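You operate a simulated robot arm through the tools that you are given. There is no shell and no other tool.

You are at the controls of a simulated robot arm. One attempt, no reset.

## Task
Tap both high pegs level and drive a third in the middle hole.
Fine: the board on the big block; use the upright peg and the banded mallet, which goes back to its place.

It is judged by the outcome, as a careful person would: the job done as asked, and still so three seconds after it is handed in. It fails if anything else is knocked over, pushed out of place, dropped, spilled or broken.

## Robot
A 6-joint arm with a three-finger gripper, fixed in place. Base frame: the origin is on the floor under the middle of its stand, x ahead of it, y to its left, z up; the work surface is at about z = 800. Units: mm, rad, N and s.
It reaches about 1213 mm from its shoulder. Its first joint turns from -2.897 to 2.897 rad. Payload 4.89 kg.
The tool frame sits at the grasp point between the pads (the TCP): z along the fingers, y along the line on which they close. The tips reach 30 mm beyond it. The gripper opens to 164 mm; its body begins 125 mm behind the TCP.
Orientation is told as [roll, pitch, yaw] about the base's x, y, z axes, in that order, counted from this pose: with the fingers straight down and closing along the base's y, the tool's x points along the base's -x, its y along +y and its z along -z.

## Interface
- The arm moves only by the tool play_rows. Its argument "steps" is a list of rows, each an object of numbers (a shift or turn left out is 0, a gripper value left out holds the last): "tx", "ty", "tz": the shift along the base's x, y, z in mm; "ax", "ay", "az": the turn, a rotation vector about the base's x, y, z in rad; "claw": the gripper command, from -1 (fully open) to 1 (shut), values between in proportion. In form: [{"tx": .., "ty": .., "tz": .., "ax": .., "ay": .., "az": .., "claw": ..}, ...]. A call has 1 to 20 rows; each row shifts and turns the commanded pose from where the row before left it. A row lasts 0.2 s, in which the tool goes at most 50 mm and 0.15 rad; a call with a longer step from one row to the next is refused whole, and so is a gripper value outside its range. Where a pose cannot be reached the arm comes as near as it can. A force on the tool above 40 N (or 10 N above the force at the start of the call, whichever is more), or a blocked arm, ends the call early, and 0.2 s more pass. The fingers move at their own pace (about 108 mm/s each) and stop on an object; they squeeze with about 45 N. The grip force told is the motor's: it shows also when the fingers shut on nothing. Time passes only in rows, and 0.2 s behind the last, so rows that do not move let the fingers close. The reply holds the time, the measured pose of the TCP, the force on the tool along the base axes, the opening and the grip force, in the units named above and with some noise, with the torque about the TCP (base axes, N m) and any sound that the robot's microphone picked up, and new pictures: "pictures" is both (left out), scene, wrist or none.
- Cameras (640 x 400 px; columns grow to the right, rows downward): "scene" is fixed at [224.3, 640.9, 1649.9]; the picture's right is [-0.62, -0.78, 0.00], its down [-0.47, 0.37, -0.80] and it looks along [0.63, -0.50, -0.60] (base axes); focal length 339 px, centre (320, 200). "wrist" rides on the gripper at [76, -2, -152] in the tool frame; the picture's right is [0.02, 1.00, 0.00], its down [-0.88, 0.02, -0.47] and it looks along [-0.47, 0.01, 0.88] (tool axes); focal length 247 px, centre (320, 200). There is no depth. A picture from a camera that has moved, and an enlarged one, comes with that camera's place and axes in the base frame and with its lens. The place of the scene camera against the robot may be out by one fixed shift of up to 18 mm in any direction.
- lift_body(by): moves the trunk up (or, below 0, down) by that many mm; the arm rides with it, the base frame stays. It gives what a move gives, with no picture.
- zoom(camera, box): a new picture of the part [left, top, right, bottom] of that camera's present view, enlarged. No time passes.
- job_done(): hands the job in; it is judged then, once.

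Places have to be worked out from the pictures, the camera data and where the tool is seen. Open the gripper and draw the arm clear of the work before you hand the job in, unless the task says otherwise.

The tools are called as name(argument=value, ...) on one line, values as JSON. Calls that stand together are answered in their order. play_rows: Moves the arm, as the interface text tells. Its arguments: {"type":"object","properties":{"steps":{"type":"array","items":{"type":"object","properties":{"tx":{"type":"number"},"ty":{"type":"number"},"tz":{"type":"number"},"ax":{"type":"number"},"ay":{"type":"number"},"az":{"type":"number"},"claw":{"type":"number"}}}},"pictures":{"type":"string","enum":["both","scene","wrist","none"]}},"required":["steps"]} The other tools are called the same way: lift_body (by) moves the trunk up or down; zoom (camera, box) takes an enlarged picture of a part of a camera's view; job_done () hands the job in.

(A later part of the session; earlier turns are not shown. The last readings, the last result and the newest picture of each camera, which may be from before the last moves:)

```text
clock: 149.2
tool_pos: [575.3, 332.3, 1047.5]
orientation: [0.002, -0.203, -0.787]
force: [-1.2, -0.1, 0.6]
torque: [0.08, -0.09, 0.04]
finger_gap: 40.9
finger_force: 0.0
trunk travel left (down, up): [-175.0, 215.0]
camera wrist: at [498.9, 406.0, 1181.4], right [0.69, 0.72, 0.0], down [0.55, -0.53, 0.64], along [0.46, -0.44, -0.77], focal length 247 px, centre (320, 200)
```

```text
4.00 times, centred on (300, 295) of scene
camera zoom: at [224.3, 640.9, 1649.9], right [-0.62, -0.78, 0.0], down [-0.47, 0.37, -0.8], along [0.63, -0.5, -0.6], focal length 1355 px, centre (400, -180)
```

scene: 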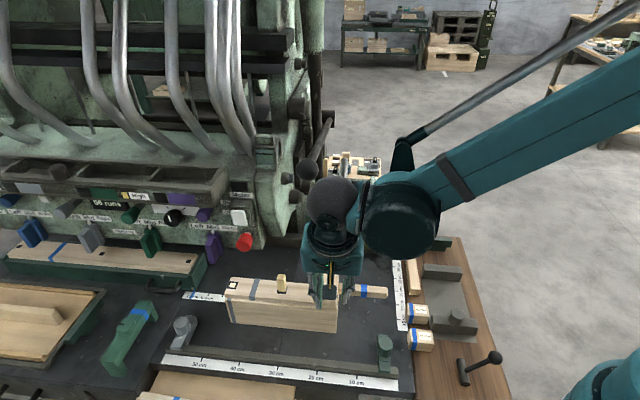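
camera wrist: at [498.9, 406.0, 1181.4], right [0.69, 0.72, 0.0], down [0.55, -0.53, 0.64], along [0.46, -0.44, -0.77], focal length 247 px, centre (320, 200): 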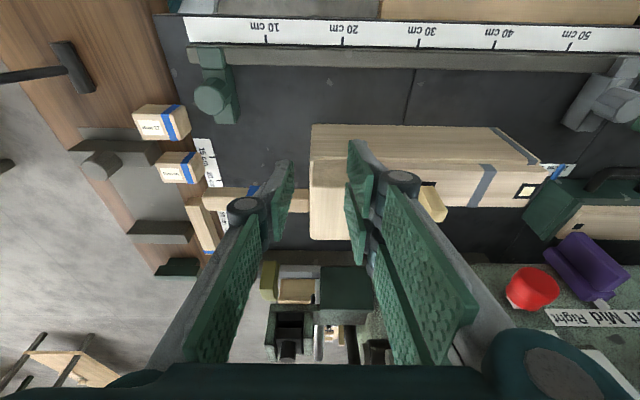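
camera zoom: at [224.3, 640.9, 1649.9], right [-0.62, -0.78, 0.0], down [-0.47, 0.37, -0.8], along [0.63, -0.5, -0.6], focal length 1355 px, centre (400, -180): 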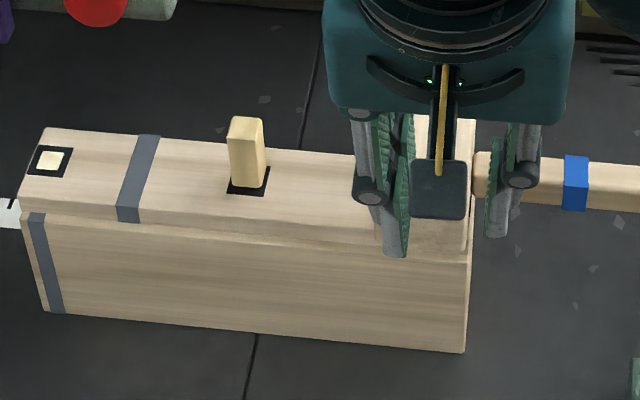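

The peg stands in its collar. Now I'll turn the gripper +90° with the lean toward the near end, as before, to fetch the mallet parked on the board.

play_rows(steps=[{"ax": -0.0545, "ay": -0.0545, "claw": -0.17}, {"ax": -0.0545, "ay": -0.0545}, {"az": 0.1428}, {"az": 0.1428}, {"az": 0.1428}, {"az": 0.1428}, {"az": 0.1428}, {"az": 0.1428}, {"az": 0.1428}, {"az": 0.1428}, {"az": 0.1428}, {"az": 0.1428}, {"az": 0.1428}, {}], pictures="none")

play_rows(steps=[{"tx": 24.6, "ty": -16}, {"tx": 24.6, "ty": -16}, {"tx": 24.5, "ty": -15.9}, {}], pictures="both")

```text
clock: 152.2
tool_pos: [576.6, 333.8, 1049.2]
orientation: [0.005, -0.356, 0.784]
force: [0.2, 0.3, -0.1]
torque: [0.01, 0.0, 0.0]
finger_gap: 95.7
finger_force: 0.1
trunk travel left (down, up): [-175.0, 215.0]
```

```text
clock: 153.2
tool_pos: [650.7, 284.0, 1048.4]
orientation: [0.002, -0.356, 0.782]
force: [0.5, 0.0, -0.6]
torque: [0.02, 0.0, -0.02]
finger_gap: 95.9
finger_force: 0.0
trunk travel left (down, up): [-175.0, 215.0]
camera wrist: at [563.4, 196.3, 1164.4], right [-0.72, 0.69, 0.0], down [0.46, 0.48, 0.75], along [0.52, 0.54, -0.66], focal length 247 px, centre (320, 200)
```

scene: 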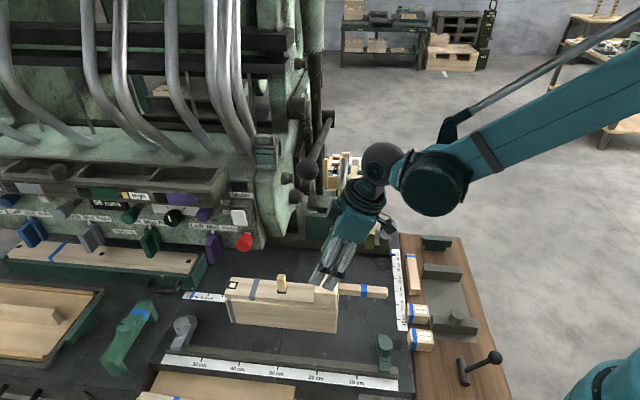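
wrist: 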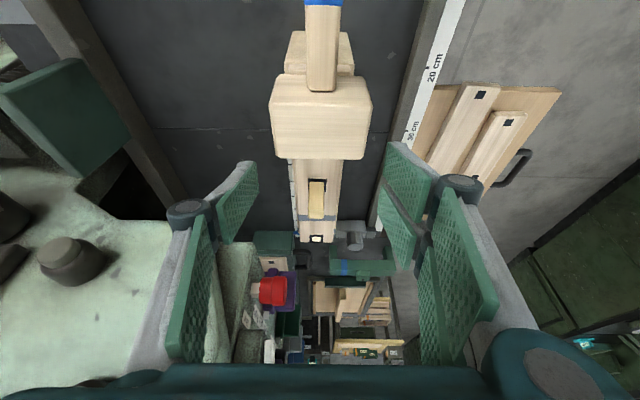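

Lined up the same as when I left the mallet. I'll descend around the head and close.

play_rows(steps=[{"tz": -25}, {"tz": -25}, {"tz": -21}, {}], pictures="wrist")

play_rows(steps=[{"claw": 0.3}, {"claw": 0.3}, {"claw": 0.3}, {"tz": 4}, {}], pictures="wrist")

```text
clock: 154.2
tool_pos: [651.4, 286.0, 976.2]
orientation: [0.003, -0.356, 0.783]
force: [0.6, 0.2, -0.6]
torque: [-0.01, 0.03, 0.03]
finger_gap: 95.7
finger_force: 0.0
trunk travel left (down, up): [-175.0, 215.0]
camera wrist: at [563.5, 196.8, 1093.1], right [-0.72, 0.69, 0.0], down [0.46, 0.48, 0.75], along [0.52, 0.54, -0.66], focal length 247 px, centre (320, 200)
```

wrist: 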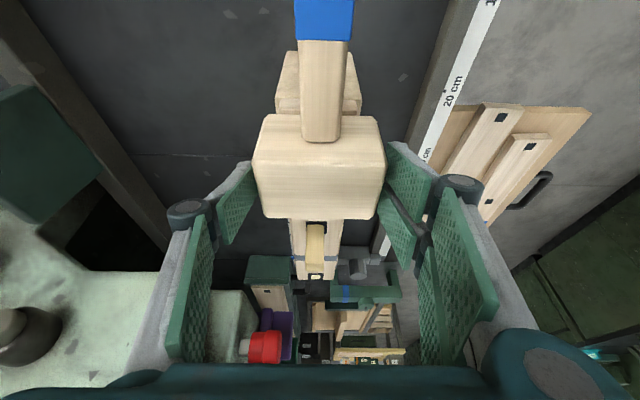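

```text
clock: 155.4
tool_pos: [650.3, 286.5, 981.4]
orientation: [0.003, -0.356, 0.784]
force: [0.2, -0.4, -3.9]
torque: [0.0, -0.01, 0.0]
finger_gap: 83.5
finger_force: 44.9
trunk travel left (down, up): [-175.0, 215.0]
camera wrist: at [563.1, 196.8, 1097.3], right [-0.72, 0.69, 0.0], down [0.46, 0.48, 0.75], along [0.52, 0.54, -0.66], focal length 247 px, centre (320, 200)
```

wrist: 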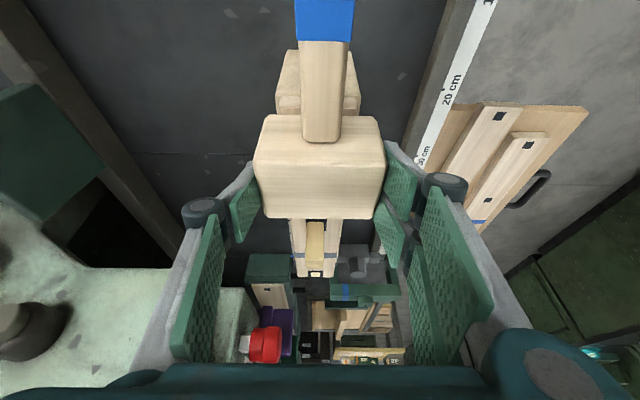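

The mallet is lifted again. I'll raise it, back off along the board and yaw -90° for tapping.

play_rows(steps=[{"tz": 26}, {"tz": 26}, {"tz": 26}, {"tx": -28.3, "ty": -28.3}, {"tx": -28.3, "ty": -28.3}, {"az": -0.1428}, {"az": -0.1428}, {"az": -0.1428}, {"az": -0.1428}, {"az": -0.1428}, {"az": -0.1428}, {"az": -0.1428}, {"az": -0.1428}, {"az": -0.1428}, {"az": -0.1428}, {"az": -0.1428}, {}], pictures="none")

zoom(camera="scene", box=[220, 250, 380, 340])

```text
clock: 159.0
tool_pos: [593.9, 229.2, 1059.6]
orientation: [0.004, -0.358, -0.789]
force: [0.3, -1.0, -3.8]
torque: [-0.05, -0.02, -0.01]
finger_gap: 83.2
finger_force: 45.0
trunk travel left (down, up): [-175.0, 215.0]
```

```text
4.00 times, centred on (300, 295) of scene
camera zoom: at [224.3, 640.9, 1649.9], right [-0.62, -0.78, 0.0], down [-0.47, 0.37, -0.8], along [0.63, -0.5, -0.6], focal length 1355 px, centre (400, -180)
```

zoom: 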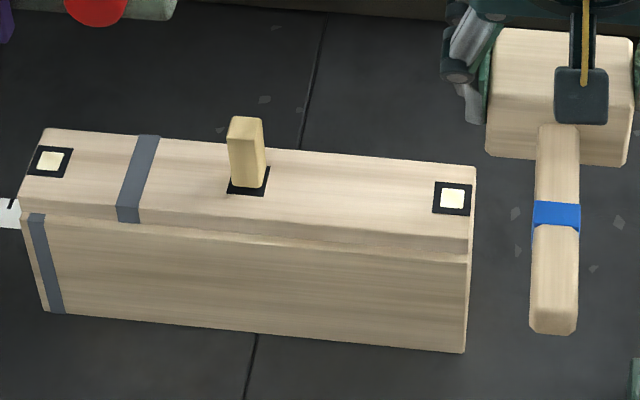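

Both end pegs are level and the third stands in its collar. I'll bring the mallet around over the middle peg.

play_rows(steps=[{"tx": 19.5, "ty": 36.4}, {"tx": 19.5, "ty": 36.4}, {"tx": 19.5, "ty": 36.4}, {"tx": 19.5, "ty": 36.4}, {"tx": 19.4, "ty": 36.6}, {"tx": 13.4, "ty": -13.4}, {"tx": 13.4, "ty": -13.4}, {"tx": 13.4, "ty": -13.4}, {"tz": -12}, {}], pictures="both")

zoom(camera="scene", box=[240, 240, 320, 310])

```text
clock: 161.2
tool_pos: [732.2, 371.5, 1046.6]
orientation: [0.002, -0.356, -0.787]
force: [0.4, 0.0, -3.8]
torque: [0.02, 0.01, 0.02]
finger_gap: 83.7
finger_force: 44.7
trunk travel left (down, up): [-175.0, 215.0]
camera wrist: at [641.3, 458.5, 1162.8], right [0.69, 0.72, 0.0], down [0.48, -0.46, 0.75], along [0.54, -0.52, -0.66], focal length 247 px, centre (320, 200)
```

scene: 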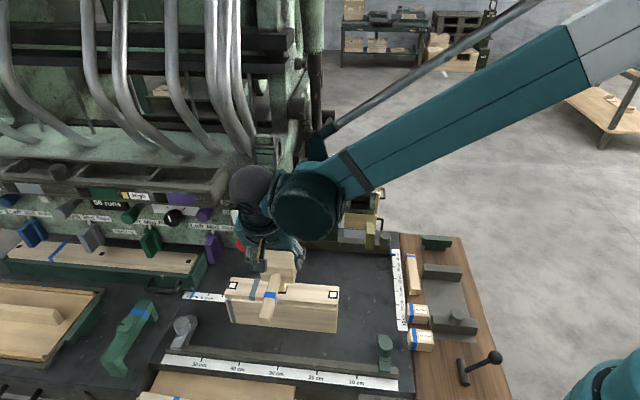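
wrist: 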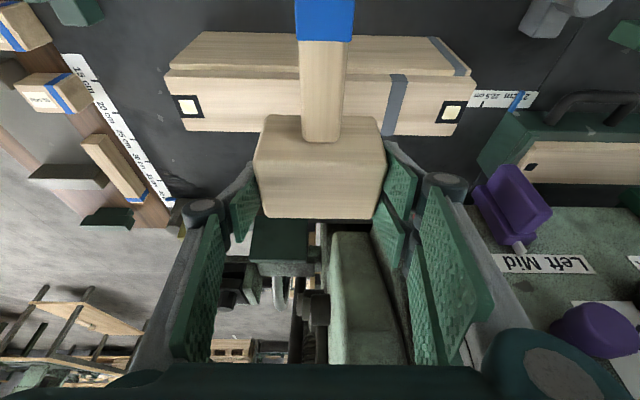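

```text
5.71 times, centred on (280, 275) of scene
camera zoom: at [224.3, 640.9, 1649.9], right [-0.62, -0.78, 0.0], down [-0.47, 0.37, -0.8], along [0.63, -0.5, -0.6], focal length 1935 px, centre (549, -229)
```

zoom: 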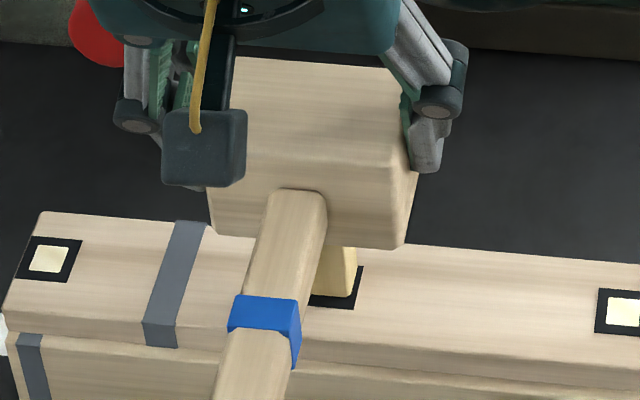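

The head is squarely over the collared peg. Now the tap at the speed that worked on the others.

play_rows(steps=[{"tz": -8}, {"tz": -18}, {"tz": -18}], pictures="none")

zoom(camera="scene", box=[240, 240, 320, 310])

```text
clock: 162.2
tool_pos: [731.0, 372.2, 1006.0]
orientation: [0.004, -0.356, -0.789]
force: [-0.9, 0.1, 27.1]
torque: [-0.03, -0.06, 0.01]
finger_gap: 83.3
finger_force: 45.1
trunk travel left (down, up): [-175.0, 215.0]
stopped in row 3: the force on the tool passed its limit at 43 N (the readings are from after the stop); the commanded pose is now the measured one
```

```text
5.71 times, centred on (280, 275) of scene
camera zoom: at [224.3, 640.9, 1649.9], right [-0.62, -0.78, 0.0], down [-0.47, 0.37, -0.8], along [0.63, -0.5, -0.6], focal length 1935 px, centre (549, -229)
```

zoom: 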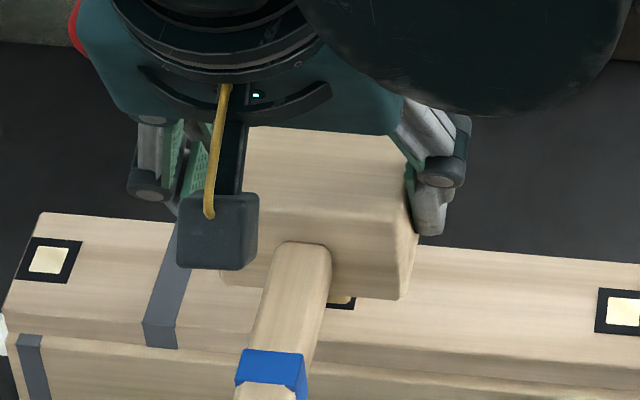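

It drove down from about 1024 to 1006. I'll raise a little and tap again.

play_rows(steps=[{"tz": 10}, {"tz": 12}, {}, {"tz": -8}, {"tz": -18}, {"tz": -18}], pictures="none")

play_rows(steps=[{"tz": 10}, {"tz": 15}, {}], pictures="wrist")

zoom(camera="scene", box=[240, 240, 320, 310])

zoom(camera="wrist", box=[220, 100, 420, 260])

```text
clock: 163.6
tool_pos: [731.1, 371.6, 987.0]
orientation: [0.005, -0.361, -0.787]
force: [-3.6, -1.3, 30.1]
torque: [-0.16, 0.08, 0.0]
finger_gap: 83.4
finger_force: 45.4
trunk travel left (down, up): [-175.0, 215.0]
stopped in row 6: the force on the tool passed its limit at 51 N (the readings are from after the stop); the commanded pose is now the measured one
```

```text
clock: 164.4
tool_pos: [731.6, 370.4, 1010.2]
orientation: [0.003, -0.359, -0.785]
force: [0.5, -1.0, -3.6]
torque: [0.04, -0.05, 0.02]
finger_gap: 83.5
finger_force: 44.8
trunk travel left (down, up): [-175.0, 215.0]
camera wrist: at [641.8, 459.0, 1125.4], right [0.69, 0.72, 0.0], down [0.48, -0.45, 0.75], along [0.54, -0.52, -0.66], focal length 247 px, centre (320, 200)
```

wrist: 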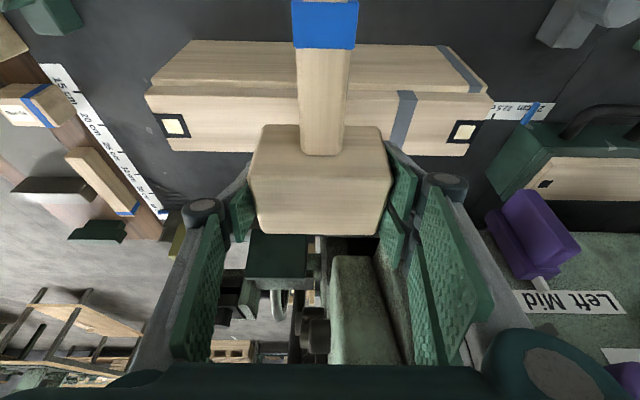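

```text
5.71 times, centred on (280, 275) of scene
camera zoom: at [224.3, 640.9, 1649.9], right [-0.62, -0.78, 0.0], down [-0.47, 0.37, -0.8], along [0.63, -0.5, -0.6], focal length 1935 px, centre (549, -229)
```

zoom: 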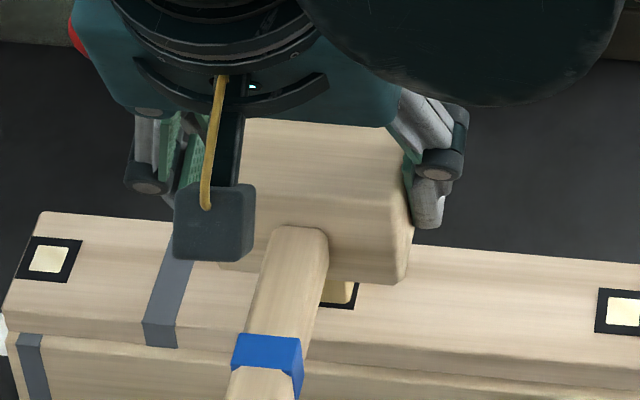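

```text
2.50 times, centred on (320, 180) of wrist
camera zoom: at [641.8, 459.0, 1125.4], right [0.69, 0.72, 0.0], down [0.48, -0.45, 0.75], along [0.54, -0.52, -0.66], focal length 617 px, centre (320, 250)
```

zoom: 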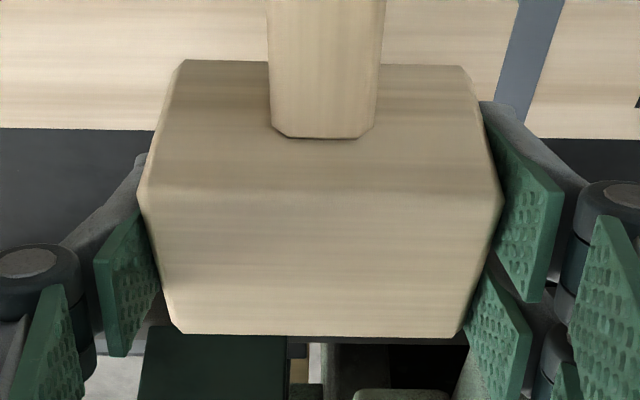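

The head has slid about 20 mm up in the grip again, so I need to see how far the peg really went. I'll move the mallet aside for a look.

play_rows(steps=[{"tz": 25, "tx": -10, "ty": 10}, {"tz": 25, "tx": -20, "ty": 20}, {"tx": -20, "ty": 20}, {"tx": -32, "ty": -32}, {"tx": -32, "ty": -32}, {"tx": -32, "ty": -32}, {"tx": -32, "ty": -32}, {}], pictures="both")

zoom(camera="scene", box=[240, 260, 320, 310])

```text
clock: 166.2
tool_pos: [552.9, 291.9, 1058.8]
orientation: [0.004, -0.358, -0.787]
force: [-0.9, -1.2, -2.5]
torque: [0.07, -0.09, 0.03]
finger_gap: 83.3
finger_force: 45.0
trunk travel left (down, up): [-175.0, 215.0]
camera wrist: at [462.7, 380.3, 1175.7], right [0.69, 0.72, 0.0], down [0.48, -0.45, 0.75], along [0.54, -0.52, -0.66], focal length 247 px, centre (320, 200)
```

scene: 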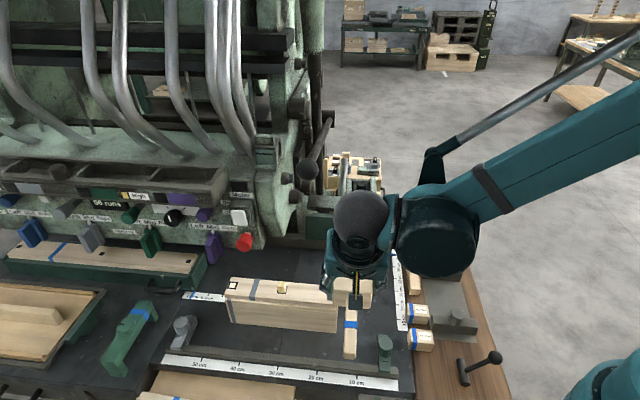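
wrist: 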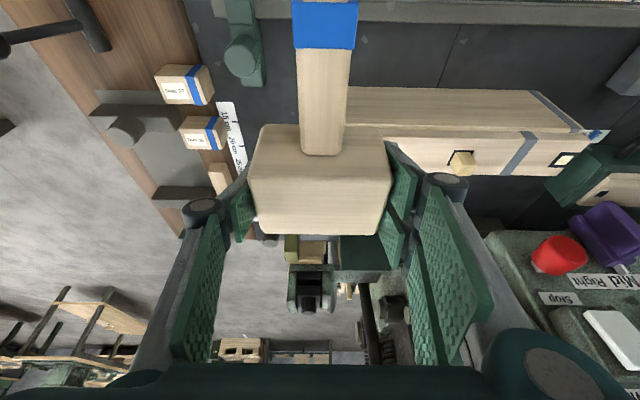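

```text
8.00 times, centred on (280, 285) of scene
camera zoom: at [224.3, 640.9, 1649.9], right [-0.62, -0.78, 0.0], down [-0.47, 0.37, -0.8], along [0.63, -0.5, -0.6], focal length 2709 px, centre (640, -480)
```

zoom: 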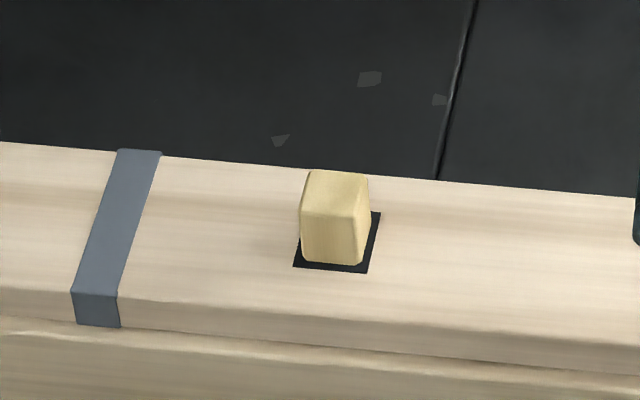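

The peg has gone in by about 22 mm; about 25 mm still stands proud. I'll go back over it for further taps with the present grip, keeping the overshoot short.

play_rows(steps=[{"tx": 32.3, "ty": 32.3}, {"tx": 32.3, "ty": 32.3}, {"tx": 32.3, "ty": 32.3}, {"tx": 32.3, "ty": 32.3}, {"tx": 16.8, "ty": -16.8}, {"tx": 16.8, "ty": -16.8}, {"tx": 16.8, "ty": -16.8}, {"tz": -25}, {"tz": -20}, {}], pictures="none")

zoom(camera="scene", box=[240, 240, 320, 310])

```text
clock: 168.4
tool_pos: [733.4, 371.5, 1012.8]
orientation: [0.005, -0.358, -0.785]
force: [0.9, -0.1, -4.6]
torque: [-0.04, 0.03, -0.03]
finger_gap: 83.5
finger_force: 44.7
trunk travel left (down, up): [-175.0, 215.0]
```

```text
5.71 times, centred on (280, 275) of scene
camera zoom: at [224.3, 640.9, 1649.9], right [-0.62, -0.78, 0.0], down [-0.47, 0.37, -0.8], along [0.63, -0.5, -0.6], focal length 1935 px, centre (549, -229)
```

zoom: 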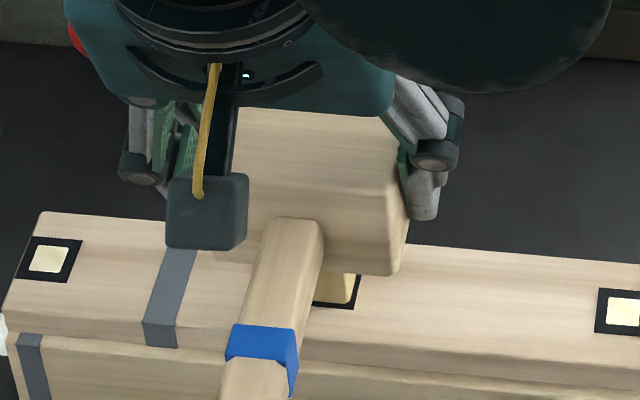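

Now a tap at a slightly higher speed.

play_rows(steps=[{"tz": -8}, {"tz": -24}, {"tz": -6}], pictures="none")

play_rows(steps=[{"tz": 10}, {"tz": 15}, {}], pictures="wrist")

zoom(camera="wrist", box=[220, 100, 420, 260])

zoom(camera="scene", box=[240, 240, 320, 310])

```text
clock: 169.2
tool_pos: [734.3, 372.7, 977.2]
orientation: [0.004, -0.361, -0.786]
force: [0.8, 0.1, -3.1]
torque: [-0.01, -0.04, 0.0]
finger_gap: 83.7
finger_force: 45.2
trunk travel left (down, up): [-175.0, 215.0]
```

```text
clock: 170.0
tool_pos: [733.8, 371.9, 1001.5]
orientation: [0.002, -0.36, -0.786]
force: [-0.7, 0.5, -3.6]
torque: [-0.03, -0.02, 0.01]
finger_gap: 83.5
finger_force: 44.9
trunk travel left (down, up): [-175.0, 215.0]
camera wrist: at [643.7, 459.5, 1118.0], right [0.69, 0.72, 0.0], down [0.48, -0.45, 0.75], along [0.54, -0.52, -0.66], focal length 247 px, centre (320, 200)
```

wrist: 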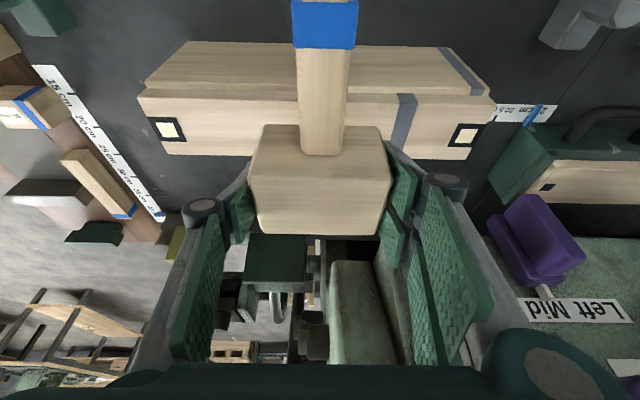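

```text
2.50 times, centred on (320, 180) of wrist
camera zoom: at [643.7, 459.5, 1118.0], right [0.69, 0.72, 0.0], down [0.48, -0.45, 0.75], along [0.54, -0.52, -0.66], focal length 617 px, centre (320, 250)
```

zoom: 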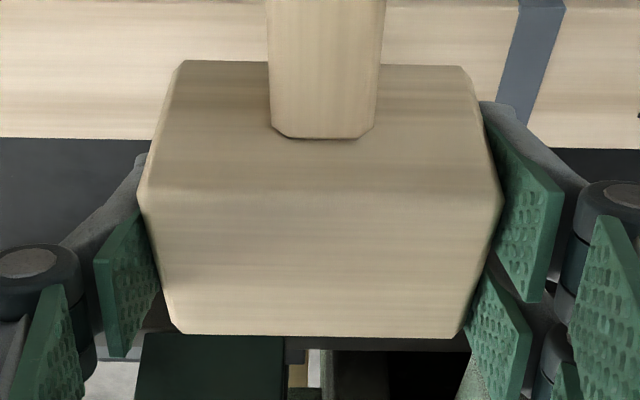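

```text
5.71 times, centred on (280, 275) of scene
camera zoom: at [224.3, 640.9, 1649.9], right [-0.62, -0.78, 0.0], down [-0.47, 0.37, -0.8], along [0.63, -0.5, -0.6], focal length 1935 px, centre (549, -229)
```

zoom: 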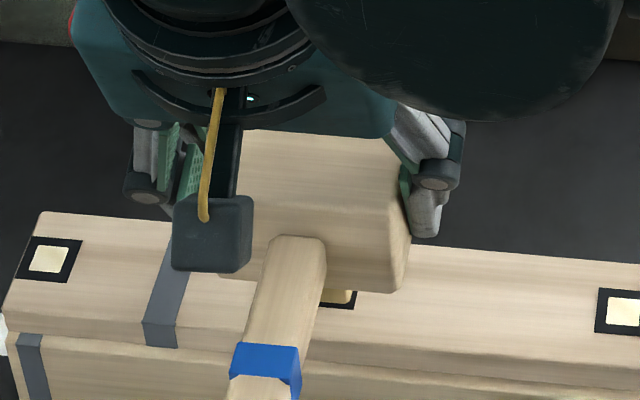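

No residual load at the bottom of that stroke, so the peg moved ahead of the mallet: the tap drove it further. I'll tap once more, stopping before the fingertips reach the board.

play_rows(steps=[{"tz": -8}, {"tz": -24}], pictures="none")

play_rows(steps=[{"tz": 12}, {"tz": 25}, {"tz": 25, "tx": -20, "ty": 20}, {"tx": -30, "ty": 30}, {"tx": -34, "ty": -34}, {"tx": -34, "ty": -34}, {"tx": -34, "ty": -34}, {"tx": -34, "ty": -34}, {}], pictures="both")

zoom(camera="scene", box=[240, 260, 320, 310])

```text
clock: 170.6
tool_pos: [734.8, 372.2, 970.3]
orientation: [0.002, -0.359, -0.785]
force: [0.2, 0.0, -3.2]
torque: [0.0, 0.0, -0.04]
finger_gap: 83.5
finger_force: 45.0
trunk travel left (down, up): [-175.0, 215.0]
```

```text
clock: 172.6
tool_pos: [546.8, 286.9, 1032.6]
orientation: [0.003, -0.359, -0.787]
force: [-0.4, -0.8, -3.1]
torque: [0.11, -0.11, 0.04]
finger_gap: 83.7
finger_force: 45.2
trunk travel left (down, up): [-175.0, 215.0]
camera wrist: at [456.4, 374.3, 1148.1], right [0.69, 0.72, 0.0], down [0.48, -0.45, 0.75], along [0.54, -0.52, -0.66], focal length 247 px, centre (320, 200)
```

scene: 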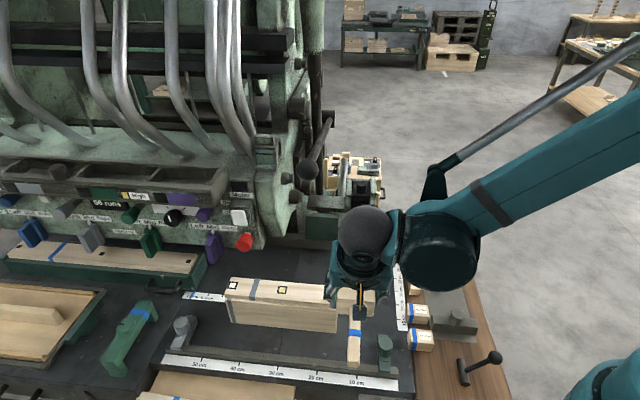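
wrist: 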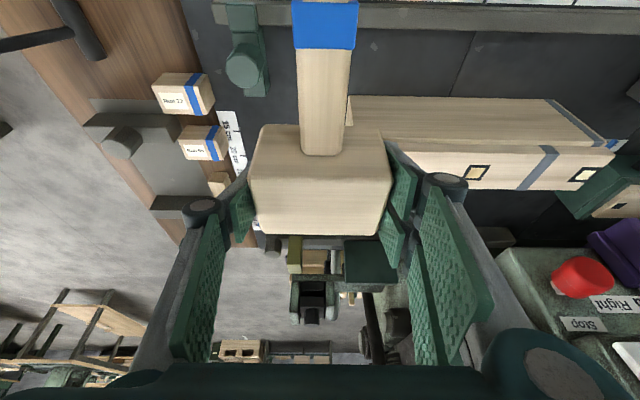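

```text
8.00 times, centred on (280, 285) of scene
camera zoom: at [224.3, 640.9, 1649.9], right [-0.62, -0.78, 0.0], down [-0.47, 0.37, -0.8], along [0.63, -0.5, -0.6], focal length 2709 px, centre (640, -480)
```

zoom: 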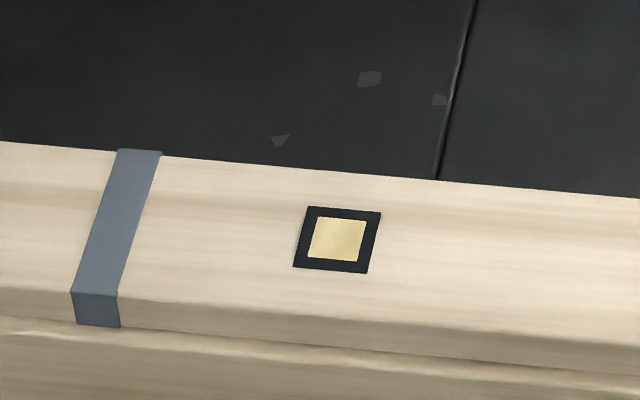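

The third peg is now level with the board as well. I'll zoom in on all three to verify that they're flush.

zoom(camera="scene", box=[272, 280, 296, 298])

zoom(camera="scene", box=[222, 274, 246, 292])

zoom(camera="scene", box=[318, 284, 342, 302])

zoom(camera="wrist", box=[440, 140, 620, 240])

```text
16.00 times, centred on (284, 289) of scene
camera zoom: at [224.3, 640.9, 1649.9], right [-0.62, -0.78, 0.0], down [-0.47, 0.37, -0.8], along [0.63, -0.5, -0.6], focal length 5418 px, centre (896, -1224)
```

zoom: 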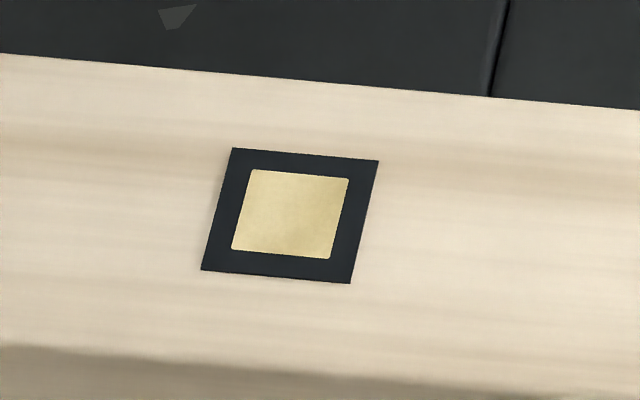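

```text
16.00 times, centred on (234, 283) of scene
camera zoom: at [224.3, 640.9, 1649.9], right [-0.62, -0.78, 0.0], down [-0.47, 0.37, -0.8], along [0.63, -0.5, -0.6], focal length 5418 px, centre (1696, -1128)
```

zoom: 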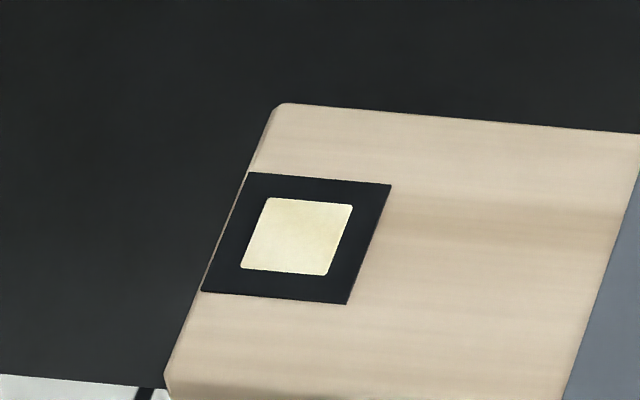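

```text
16.00 times, centred on (330, 293) of scene
camera zoom: at [224.3, 640.9, 1649.9], right [-0.62, -0.78, 0.0], down [-0.47, 0.37, -0.8], along [0.63, -0.5, -0.6], focal length 5418 px, centre (160, -1288)
```

zoom: 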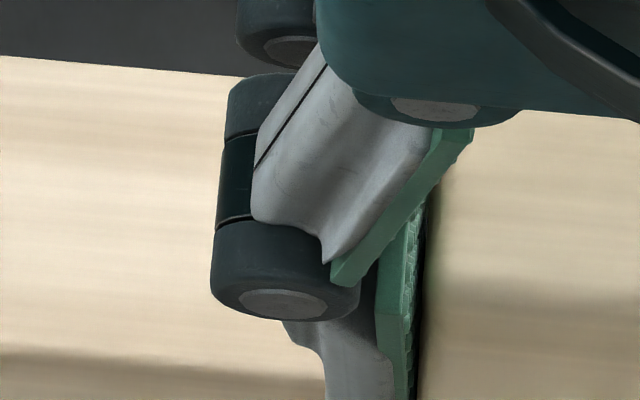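

```text
3.56 times, centred on (530, 190) of wrist
camera zoom: at [456.4, 374.3, 1148.1], right [0.69, 0.72, 0.0], down [0.48, -0.45, 0.75], along [0.54, -0.52, -0.66], focal length 878 px, centre (-427, 236)
```

zoom: 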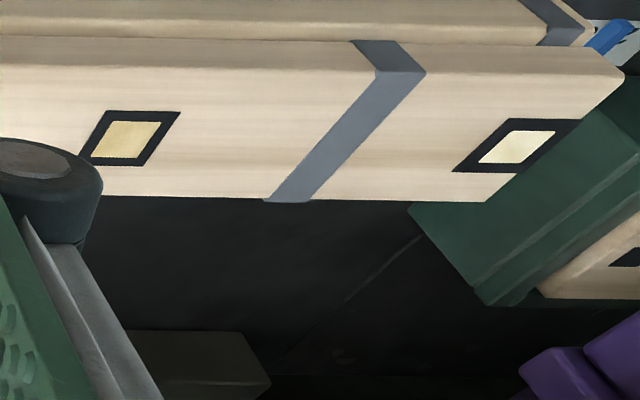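

All three pegs are flush. Now the mallet must go back to its place: first I'll turn it +90° and re-seat it in the grip on the board as before.

play_rows(steps=[{"tz": 10}, {"az": 0.1428}, {"az": 0.1428}, {"az": 0.1428}, {"az": 0.1428}, {"az": 0.1428}, {"az": 0.1428}, {"az": 0.1428}, {"az": 0.1428}, {"az": 0.1428}, {"az": 0.1428}, {"az": 0.1428}, {}], pictures="none")

play_rows(steps=[{"tx": 33.2, "ty": 7.1, "tz": -8}, {"tx": 33.2, "ty": 7.1, "tz": -8}, {"tx": 33.2, "ty": 7.1, "tz": -8}, {"tx": 33.2, "ty": 7.1, "tz": -8}, {}], pictures="both")

```text
clock: 175.4
tool_pos: [549.1, 286.8, 1040.9]
orientation: [0.001, -0.36, 0.784]
force: [-0.1, 0.0, -3.4]
torque: [0.0, -0.03, 0.01]
finger_gap: 83.2
finger_force: 44.8
trunk travel left (down, up): [-175.0, 215.0]
```

```text
clock: 176.6
tool_pos: [680.7, 315.1, 1008.0]
orientation: [0.004, -0.36, 0.785]
force: [0.7, 0.5, -4.1]
torque: [0.0, 0.07, 0.05]
finger_gap: 83.3
finger_force: 45.2
trunk travel left (down, up): [-175.0, 215.0]
camera wrist: at [592.9, 225.0, 1124.4], right [-0.72, 0.69, 0.0], down [0.45, 0.48, 0.75], along [0.52, 0.54, -0.66], focal length 247 px, centre (320, 200)
```

scene: 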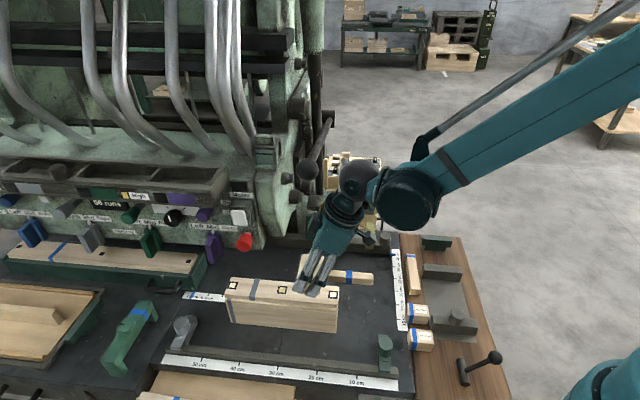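
wrist: 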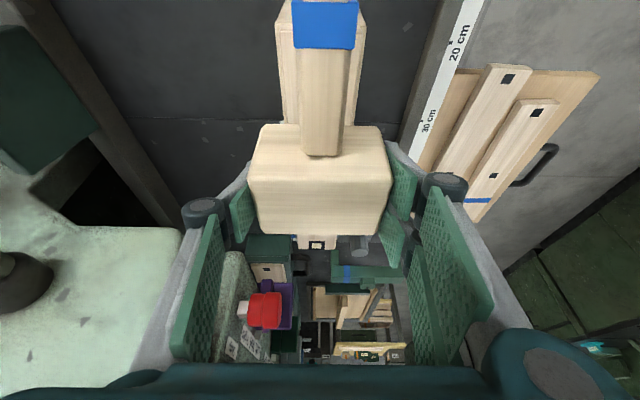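

The head is over the plain stretch of board between the pegs. I'll lower until light contact.

play_rows(steps=[{"tz": -20}, {"tz": -15}, {"tz": -6}, {"tz": -2}, {}], pictures="none")

play_rows(steps=[{"tz": -1.5}, {}], pictures="none")

play_rows(steps=[{"tz": -1}, {}], pictures="none")

```text
clock: 177.8
tool_pos: [680.7, 313.3, 966.1]
orientation: [0.004, -0.361, 0.784]
force: [-0.5, 0.5, -4.4]
torque: [0.02, 0.02, -0.02]
finger_gap: 83.5
finger_force: 45.1
trunk travel left (down, up): [-175.0, 215.0]
```

```text
clock: 178.4
tool_pos: [679.9, 314.5, 964.7]
orientation: [0.005, -0.359, 0.784]
force: [0.2, -0.2, -2.8]
torque: [-0.05, 0.02, -0.01]
finger_gap: 83.1
finger_force: 45.4
trunk travel left (down, up): [-175.0, 215.0]
```

```text
clock: 179.0
tool_pos: [679.8, 315.2, 963.9]
orientation: [0.003, -0.36, 0.783]
force: [0.1, 0.9, -2.8]
torque: [0.02, -0.01, -0.04]
finger_gap: 83.4
finger_force: 45.7
trunk travel left (down, up): [-175.0, 215.0]
```

Still hanging free at z≈963. A few more 1 mm steps.

play_rows(steps=[{"tz": -1}, {}], pictures="none")

play_rows(steps=[{"tz": -1}, {}], pictures="none")

play_rows(steps=[{"tz": -0.8}, {}], pictures="none")

```text
clock: 179.6
tool_pos: [681.0, 313.7, 963.0]
orientation: [0.003, -0.359, 0.784]
force: [-0.4, -0.3, -3.2]
torque: [-0.02, -0.03, 0.01]
finger_gap: 83.8
finger_force: 44.9
trunk travel left (down, up): [-175.0, 215.0]
```

```text
clock: 180.2
tool_pos: [680.3, 315.1, 962.6]
orientation: [0.003, -0.359, 0.783]
force: [2.6, 0.2, 9.4]
torque: [-0.39, 0.07, 0.04]
finger_gap: 83.4
finger_force: 45.5
trunk travel left (down, up): [-175.0, 215.0]
```

```text
clock: 180.8
tool_pos: [680.6, 315.4, 961.4]
orientation: [0.004, -0.359, 0.785]
force: [3.7, 0.3, 27.0]
torque: [-0.78, 0.31, 0.11]
finger_gap: 83.7
finger_force: 44.9
trunk travel left (down, up): [-175.0, 215.0]
```

Contact at z≈962. I'll relieve the pressure, open, raise the fingers to the proper height on the head and grip again.

play_rows(steps=[{"tz": 0.7}, {"claw": 0.0}, {"claw": -0.17}, {"claw": -0.17}, {"tz": 7}, {"tz": 7.5}, {}], pictures="both")

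zoom(camera="wrist", box=[220, 80, 420, 240])

```text
clock: 182.4
tool_pos: [681.3, 315.4, 977.9]
orientation: [0.002, -0.361, 0.784]
force: [-0.5, -0.3, -0.2]
torque: [0.0, 0.0, 0.01]
finger_gap: 96.1
finger_force: 0.1
trunk travel left (down, up): [-175.0, 215.0]
camera wrist: at [592.9, 225.4, 1092.5], right [-0.72, 0.69, 0.0], down [0.45, 0.48, 0.75], along [0.52, 0.54, -0.66], focal length 247 px, centre (320, 200)
```

scene: 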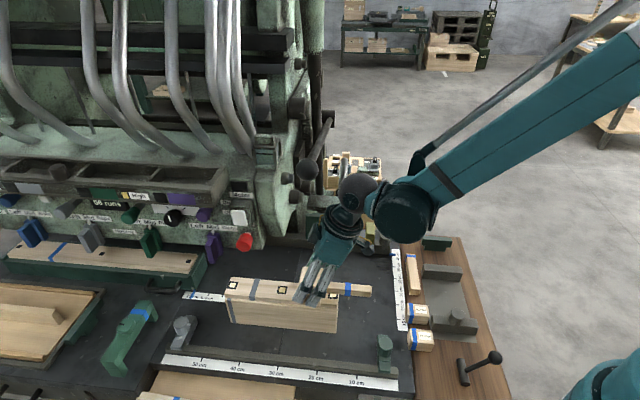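
wrist: 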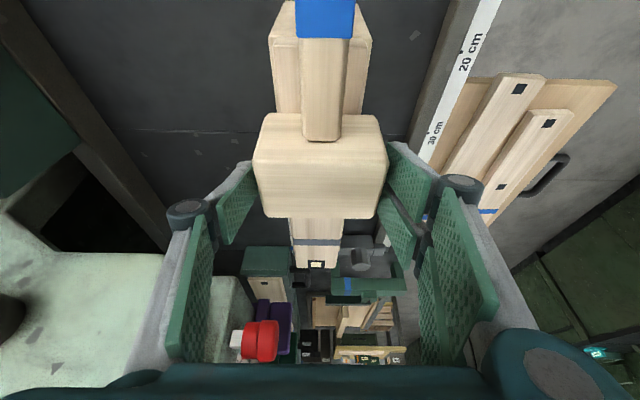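

```text
2.50 times, centred on (320, 160) of wrist
camera zoom: at [592.9, 225.4, 1092.5], right [-0.72, 0.69, 0.0], down [0.45, 0.48, 0.75], along [0.52, 0.54, -0.66], focal length 617 px, centre (320, 300)
```

zoom: 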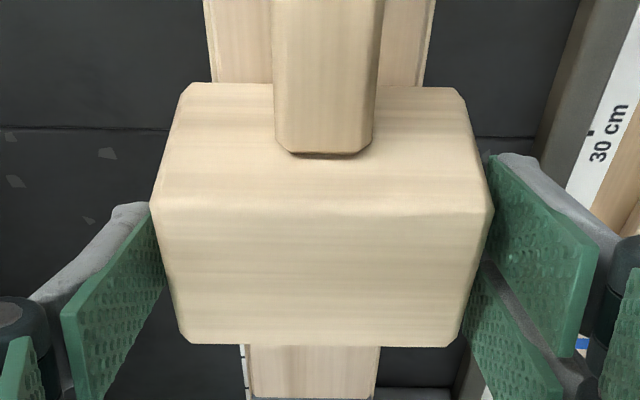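

The head sits flat and centred. I'll grip it, lift, and carry it back around toward its place by the same route as before.

play_rows(steps=[{"claw": 0.3}, {"claw": 0.3}, {"claw": 0.3}, {"tz": 5}, {"tz": 25}, {"tz": 28}, {"tz": 25}, {"tx": -30, "ty": -30}, {"tx": -30, "ty": -30}, {"tx": -30, "ty": -30}, {}], pictures="both")

zoom(camera="scene", box=[210, 250, 370, 350])

```text
clock: 184.8
tool_pos: [588.7, 225.0, 1060.2]
orientation: [0.003, -0.359, 0.786]
force: [-0.8, -0.3, -3.9]
torque: [0.02, -0.1, 0.0]
finger_gap: 83.2
finger_force: 45.1
trunk travel left (down, up): [-175.0, 215.0]
camera wrist: at [501.7, 134.9, 1175.5], right [-0.72, 0.69, 0.0], down [0.45, 0.48, 0.75], along [0.52, 0.54, -0.66], focal length 247 px, centre (320, 200)
```

scene: 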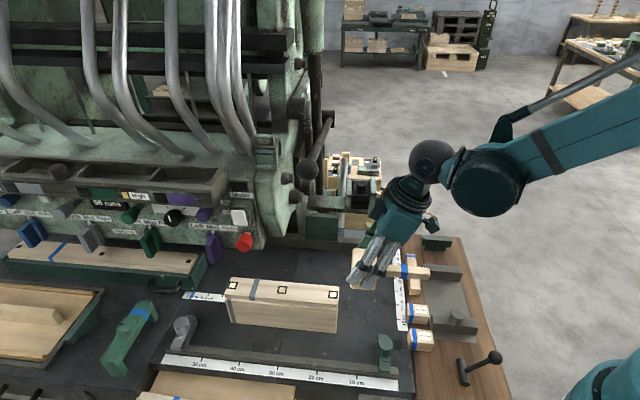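
wrist: 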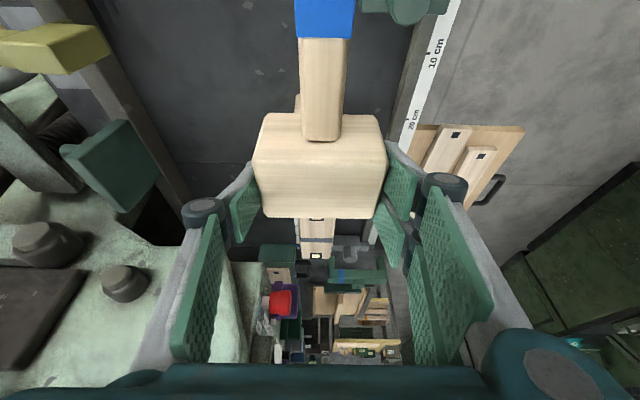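

```text
4.00 times, centred on (290, 300) of scene
camera zoom: at [224.3, 640.9, 1649.9], right [-0.62, -0.78, 0.0], down [-0.47, 0.37, -0.8], along [0.63, -0.5, -0.6], focal length 1355 px, centre (440, -200)
```

zoom: 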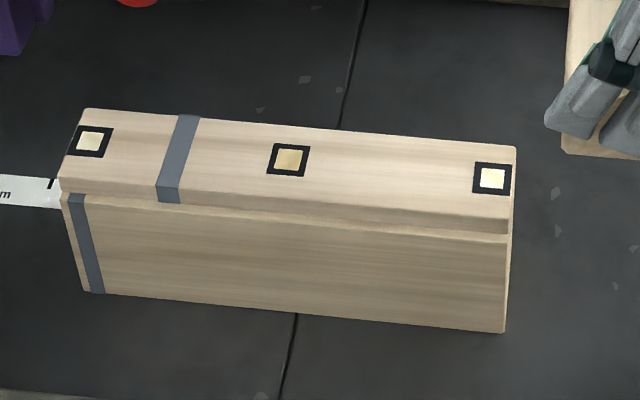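

All three pegs are level and the board hasn't shifted. I'll continue the route: across to the mallet's line, then down and in under the lever.

play_rows(steps=[{"tx": 31.2, "ty": -31.2}, {"tx": 31.2, "ty": -31.2}, {"tx": 31.2, "ty": -31.2}, {"tz": -28}, {"tz": -29}, {"tx": 28.3, "ty": 28.3, "tz": -30}, {"tx": 28.3, "ty": 28.3, "tz": -30}, {}], pictures="both")

```text
clock: 186.6
tool_pos: [743.3, 186.8, 941.8]
orientation: [0.004, -0.358, 0.785]
force: [0.9, -0.2, -3.8]
torque: [0.03, 0.09, 0.0]
finger_gap: 83.6
finger_force: 45.4
trunk travel left (down, up): [-175.0, 215.0]
camera wrist: at [654.3, 98.0, 1058.0], right [-0.72, 0.69, 0.0], down [0.45, 0.48, 0.75], along [0.52, 0.54, -0.66], focal length 247 px, centre (320, 200)
```

scene: 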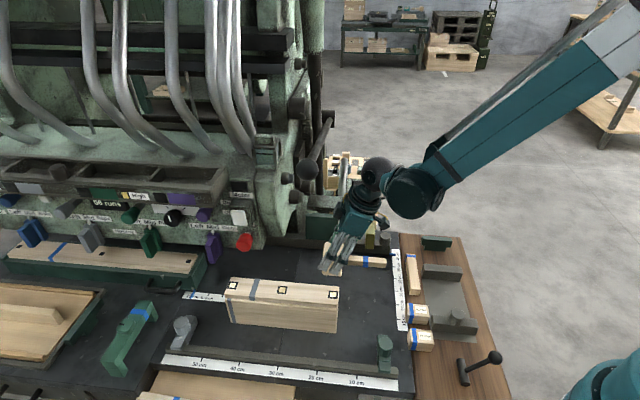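
wrist: 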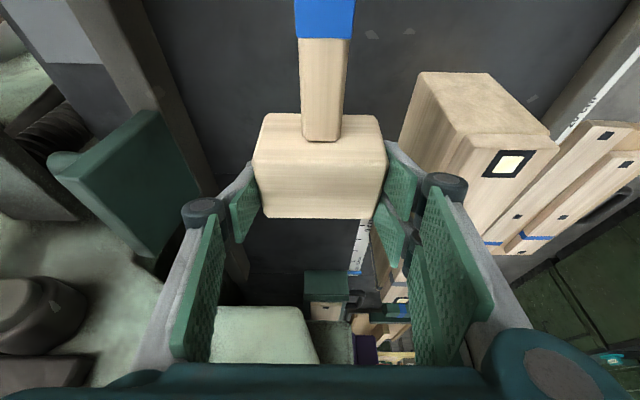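

On track. I'll go on in under the lever and down to about 40 mm above resting height.

play_rows(steps=[{"tx": 28.3, "ty": 28.3, "tz": -28}, {"tx": 23, "ty": 23, "tz": -20}, {"tz": -15}, {}], pictures="both")

zoom(camera="scene", box=[290, 220, 420, 300])

```text
clock: 187.6
tool_pos: [791.3, 237.6, 880.6]
orientation: [0.005, -0.36, 0.783]
force: [0.8, 0.2, -4.5]
torque: [0.02, 0.03, 0.01]
finger_gap: 83.3
finger_force: 45.0
trunk travel left (down, up): [-175.0, 215.0]
camera wrist: at [704.5, 149.0, 995.1], right [-0.72, 0.69, 0.0], down [0.45, 0.48, 0.75], along [0.52, 0.54, -0.66], focal length 247 px, centre (320, 200)
```

scene: 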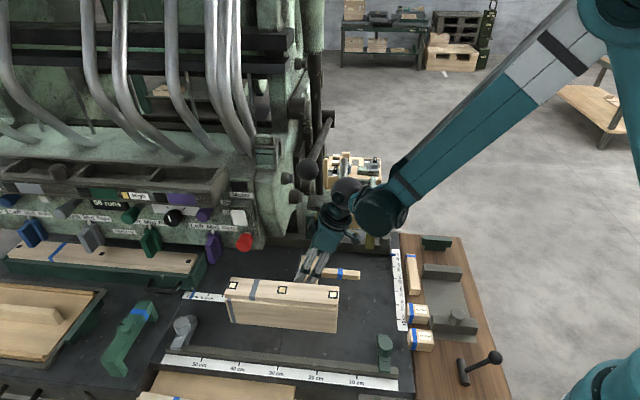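
wrist: 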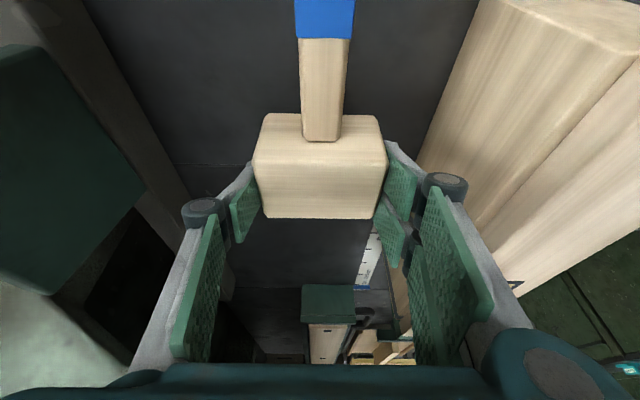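

```text
4.92 times, centred on (355, 260) of scene
camera zoom: at [224.3, 640.9, 1649.9], right [-0.62, -0.78, 0.0], down [-0.47, 0.37, -0.8], along [0.63, -0.5, -0.6], focal length 1667 px, centre (148, -95)
```

zoom: 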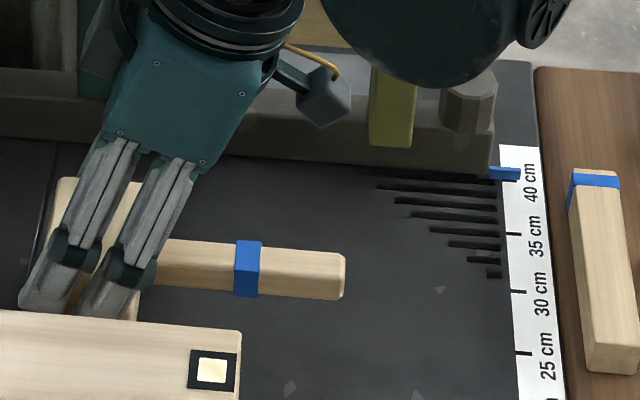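

Still about 27 mm up; compared with the initial picture it needs about +3.4 mm along and -1.8 mm across. I'll apply that and lower to a few mm above the table.

play_rows(steps=[{"tx": 1.2, "ty": 3.8}, {"tz": -12}, {"tz": -9}, {}], pictures="none")

zoom(camera="scene", box=[290, 220, 420, 300])

```text
clock: 188.6
tool_pos: [792.9, 243.5, 858.3]
orientation: [0.003, -0.36, 0.785]
force: [-0.2, -0.3, -4.3]
torque: [0.0, -0.07, 0.0]
finger_gap: 83.8
finger_force: 45.0
trunk travel left (down, up): [-175.0, 215.0]
```

```text
4.92 times, centred on (355, 260) of scene
camera zoom: at [224.3, 640.9, 1649.9], right [-0.62, -0.78, 0.0], down [-0.47, 0.37, -0.8], along [0.63, -0.5, -0.6], focal length 1667 px, centre (148, -95)
```

zoom: 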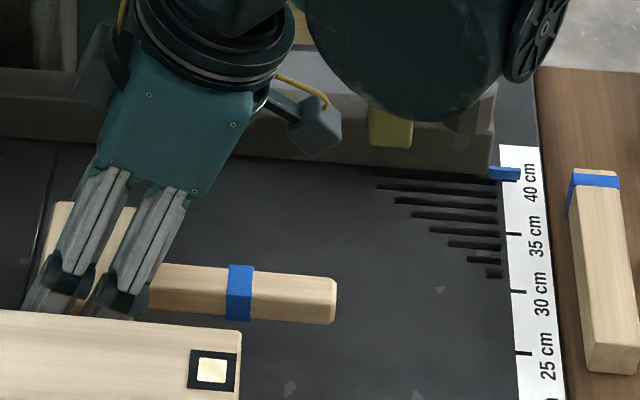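

That matches the initial picture almost exactly. I'll lower the last few mm until light contact.

play_rows(steps=[{"tz": -2}, {"tz": -1}, {}], pictures="none")

play_rows(steps=[{"tz": -0.8}, {}], pictures="none")

play_rows(steps=[{"tz": -0.8}, {}], pictures="none")

```text
clock: 189.4
tool_pos: [793.2, 241.9, 855.3]
orientation: [0.005, -0.359, 0.785]
force: [-1.3, -0.3, -3.2]
torque: [0.03, -0.03, -0.01]
finger_gap: 83.8
finger_force: 45.2
trunk travel left (down, up): [-175.0, 215.0]
```

```text
clock: 190.0
tool_pos: [794.1, 243.1, 854.8]
orientation: [0.002, -0.36, 0.784]
force: [0.8, 0.4, -4.7]
torque: [0.0, -0.03, 0.0]
finger_gap: 83.5
finger_force: 45.4
trunk travel left (down, up): [-175.0, 215.0]
```

```text
clock: 190.6
tool_pos: [794.0, 243.2, 853.3]
orientation: [0.003, -0.361, 0.785]
force: [0.6, -0.7, -2.9]
torque: [-0.01, -0.02, 0.02]
finger_gap: 83.5
finger_force: 45.5
trunk travel left (down, up): [-175.0, 215.0]
```

Still hanging; a little lower.

play_rows(steps=[{"tz": -0.7}, {}], pictures="none")

play_rows(steps=[{"tz": -0.6}, {}], pictures="none")

play_rows(steps=[{"tz": -0.5}, {}], pictures="none")

```text
clock: 191.2
tool_pos: [793.3, 242.1, 852.3]
orientation: [0.003, -0.36, 0.785]
force: [1.7, 0.4, 6.8]
torque: [-0.36, -0.04, 0.07]
finger_gap: 83.4
finger_force: 44.5
trunk travel left (down, up): [-175.0, 215.0]
```

```text
clock: 191.8
tool_pos: [793.7, 242.4, 853.7]
orientation: [0.001, -0.359, 0.781]
force: [7.1, -1.5, 24.2]
torque: [-0.5, 0.35, 0.12]
finger_gap: 83.4
finger_force: 44.6
trunk travel left (down, up): [-175.0, 215.0]
```

```text
clock: 192.4
tool_pos: [794.1, 242.2, 853.6]
orientation: [0.003, -0.361, 0.784]
force: [13.7, -0.3, 34.1]
torque: [-0.31, -0.22, 0.06]
finger_gap: 83.5
finger_force: 45.2
trunk travel left (down, up): [-175.0, 215.0]
```

The head is on the table. I'll relieve the pressure and compare with the initial picture before letting go.

play_rows(steps=[{"tz": 1.1}, {}], pictures="none")

zoom(camera="scene", box=[290, 220, 420, 300])

```text
clock: 193.0
tool_pos: [792.4, 243.2, 851.6]
orientation: [0.003, -0.361, 0.784]
force: [5.3, -1.4, 13.1]
torque: [0.13, -0.82, -0.13]
finger_gap: 83.5
finger_force: 45.2
trunk travel left (down, up): [-175.0, 215.0]
```

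```text
4.92 times, centred on (355, 260) of scene
camera zoom: at [224.3, 640.9, 1649.9], right [-0.62, -0.78, 0.0], down [-0.47, 0.37, -0.8], along [0.63, -0.5, -0.6], focal length 1667 px, centre (148, -95)
```

zoom: 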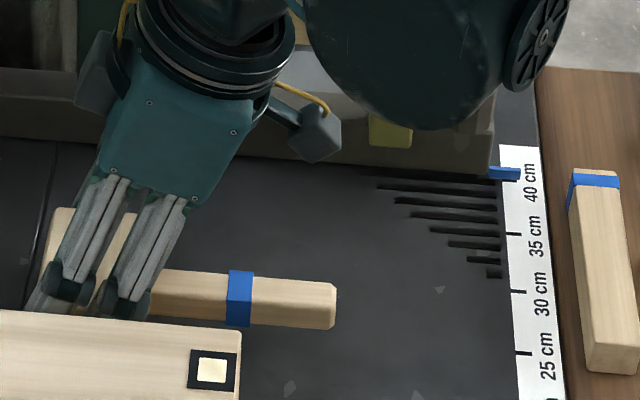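

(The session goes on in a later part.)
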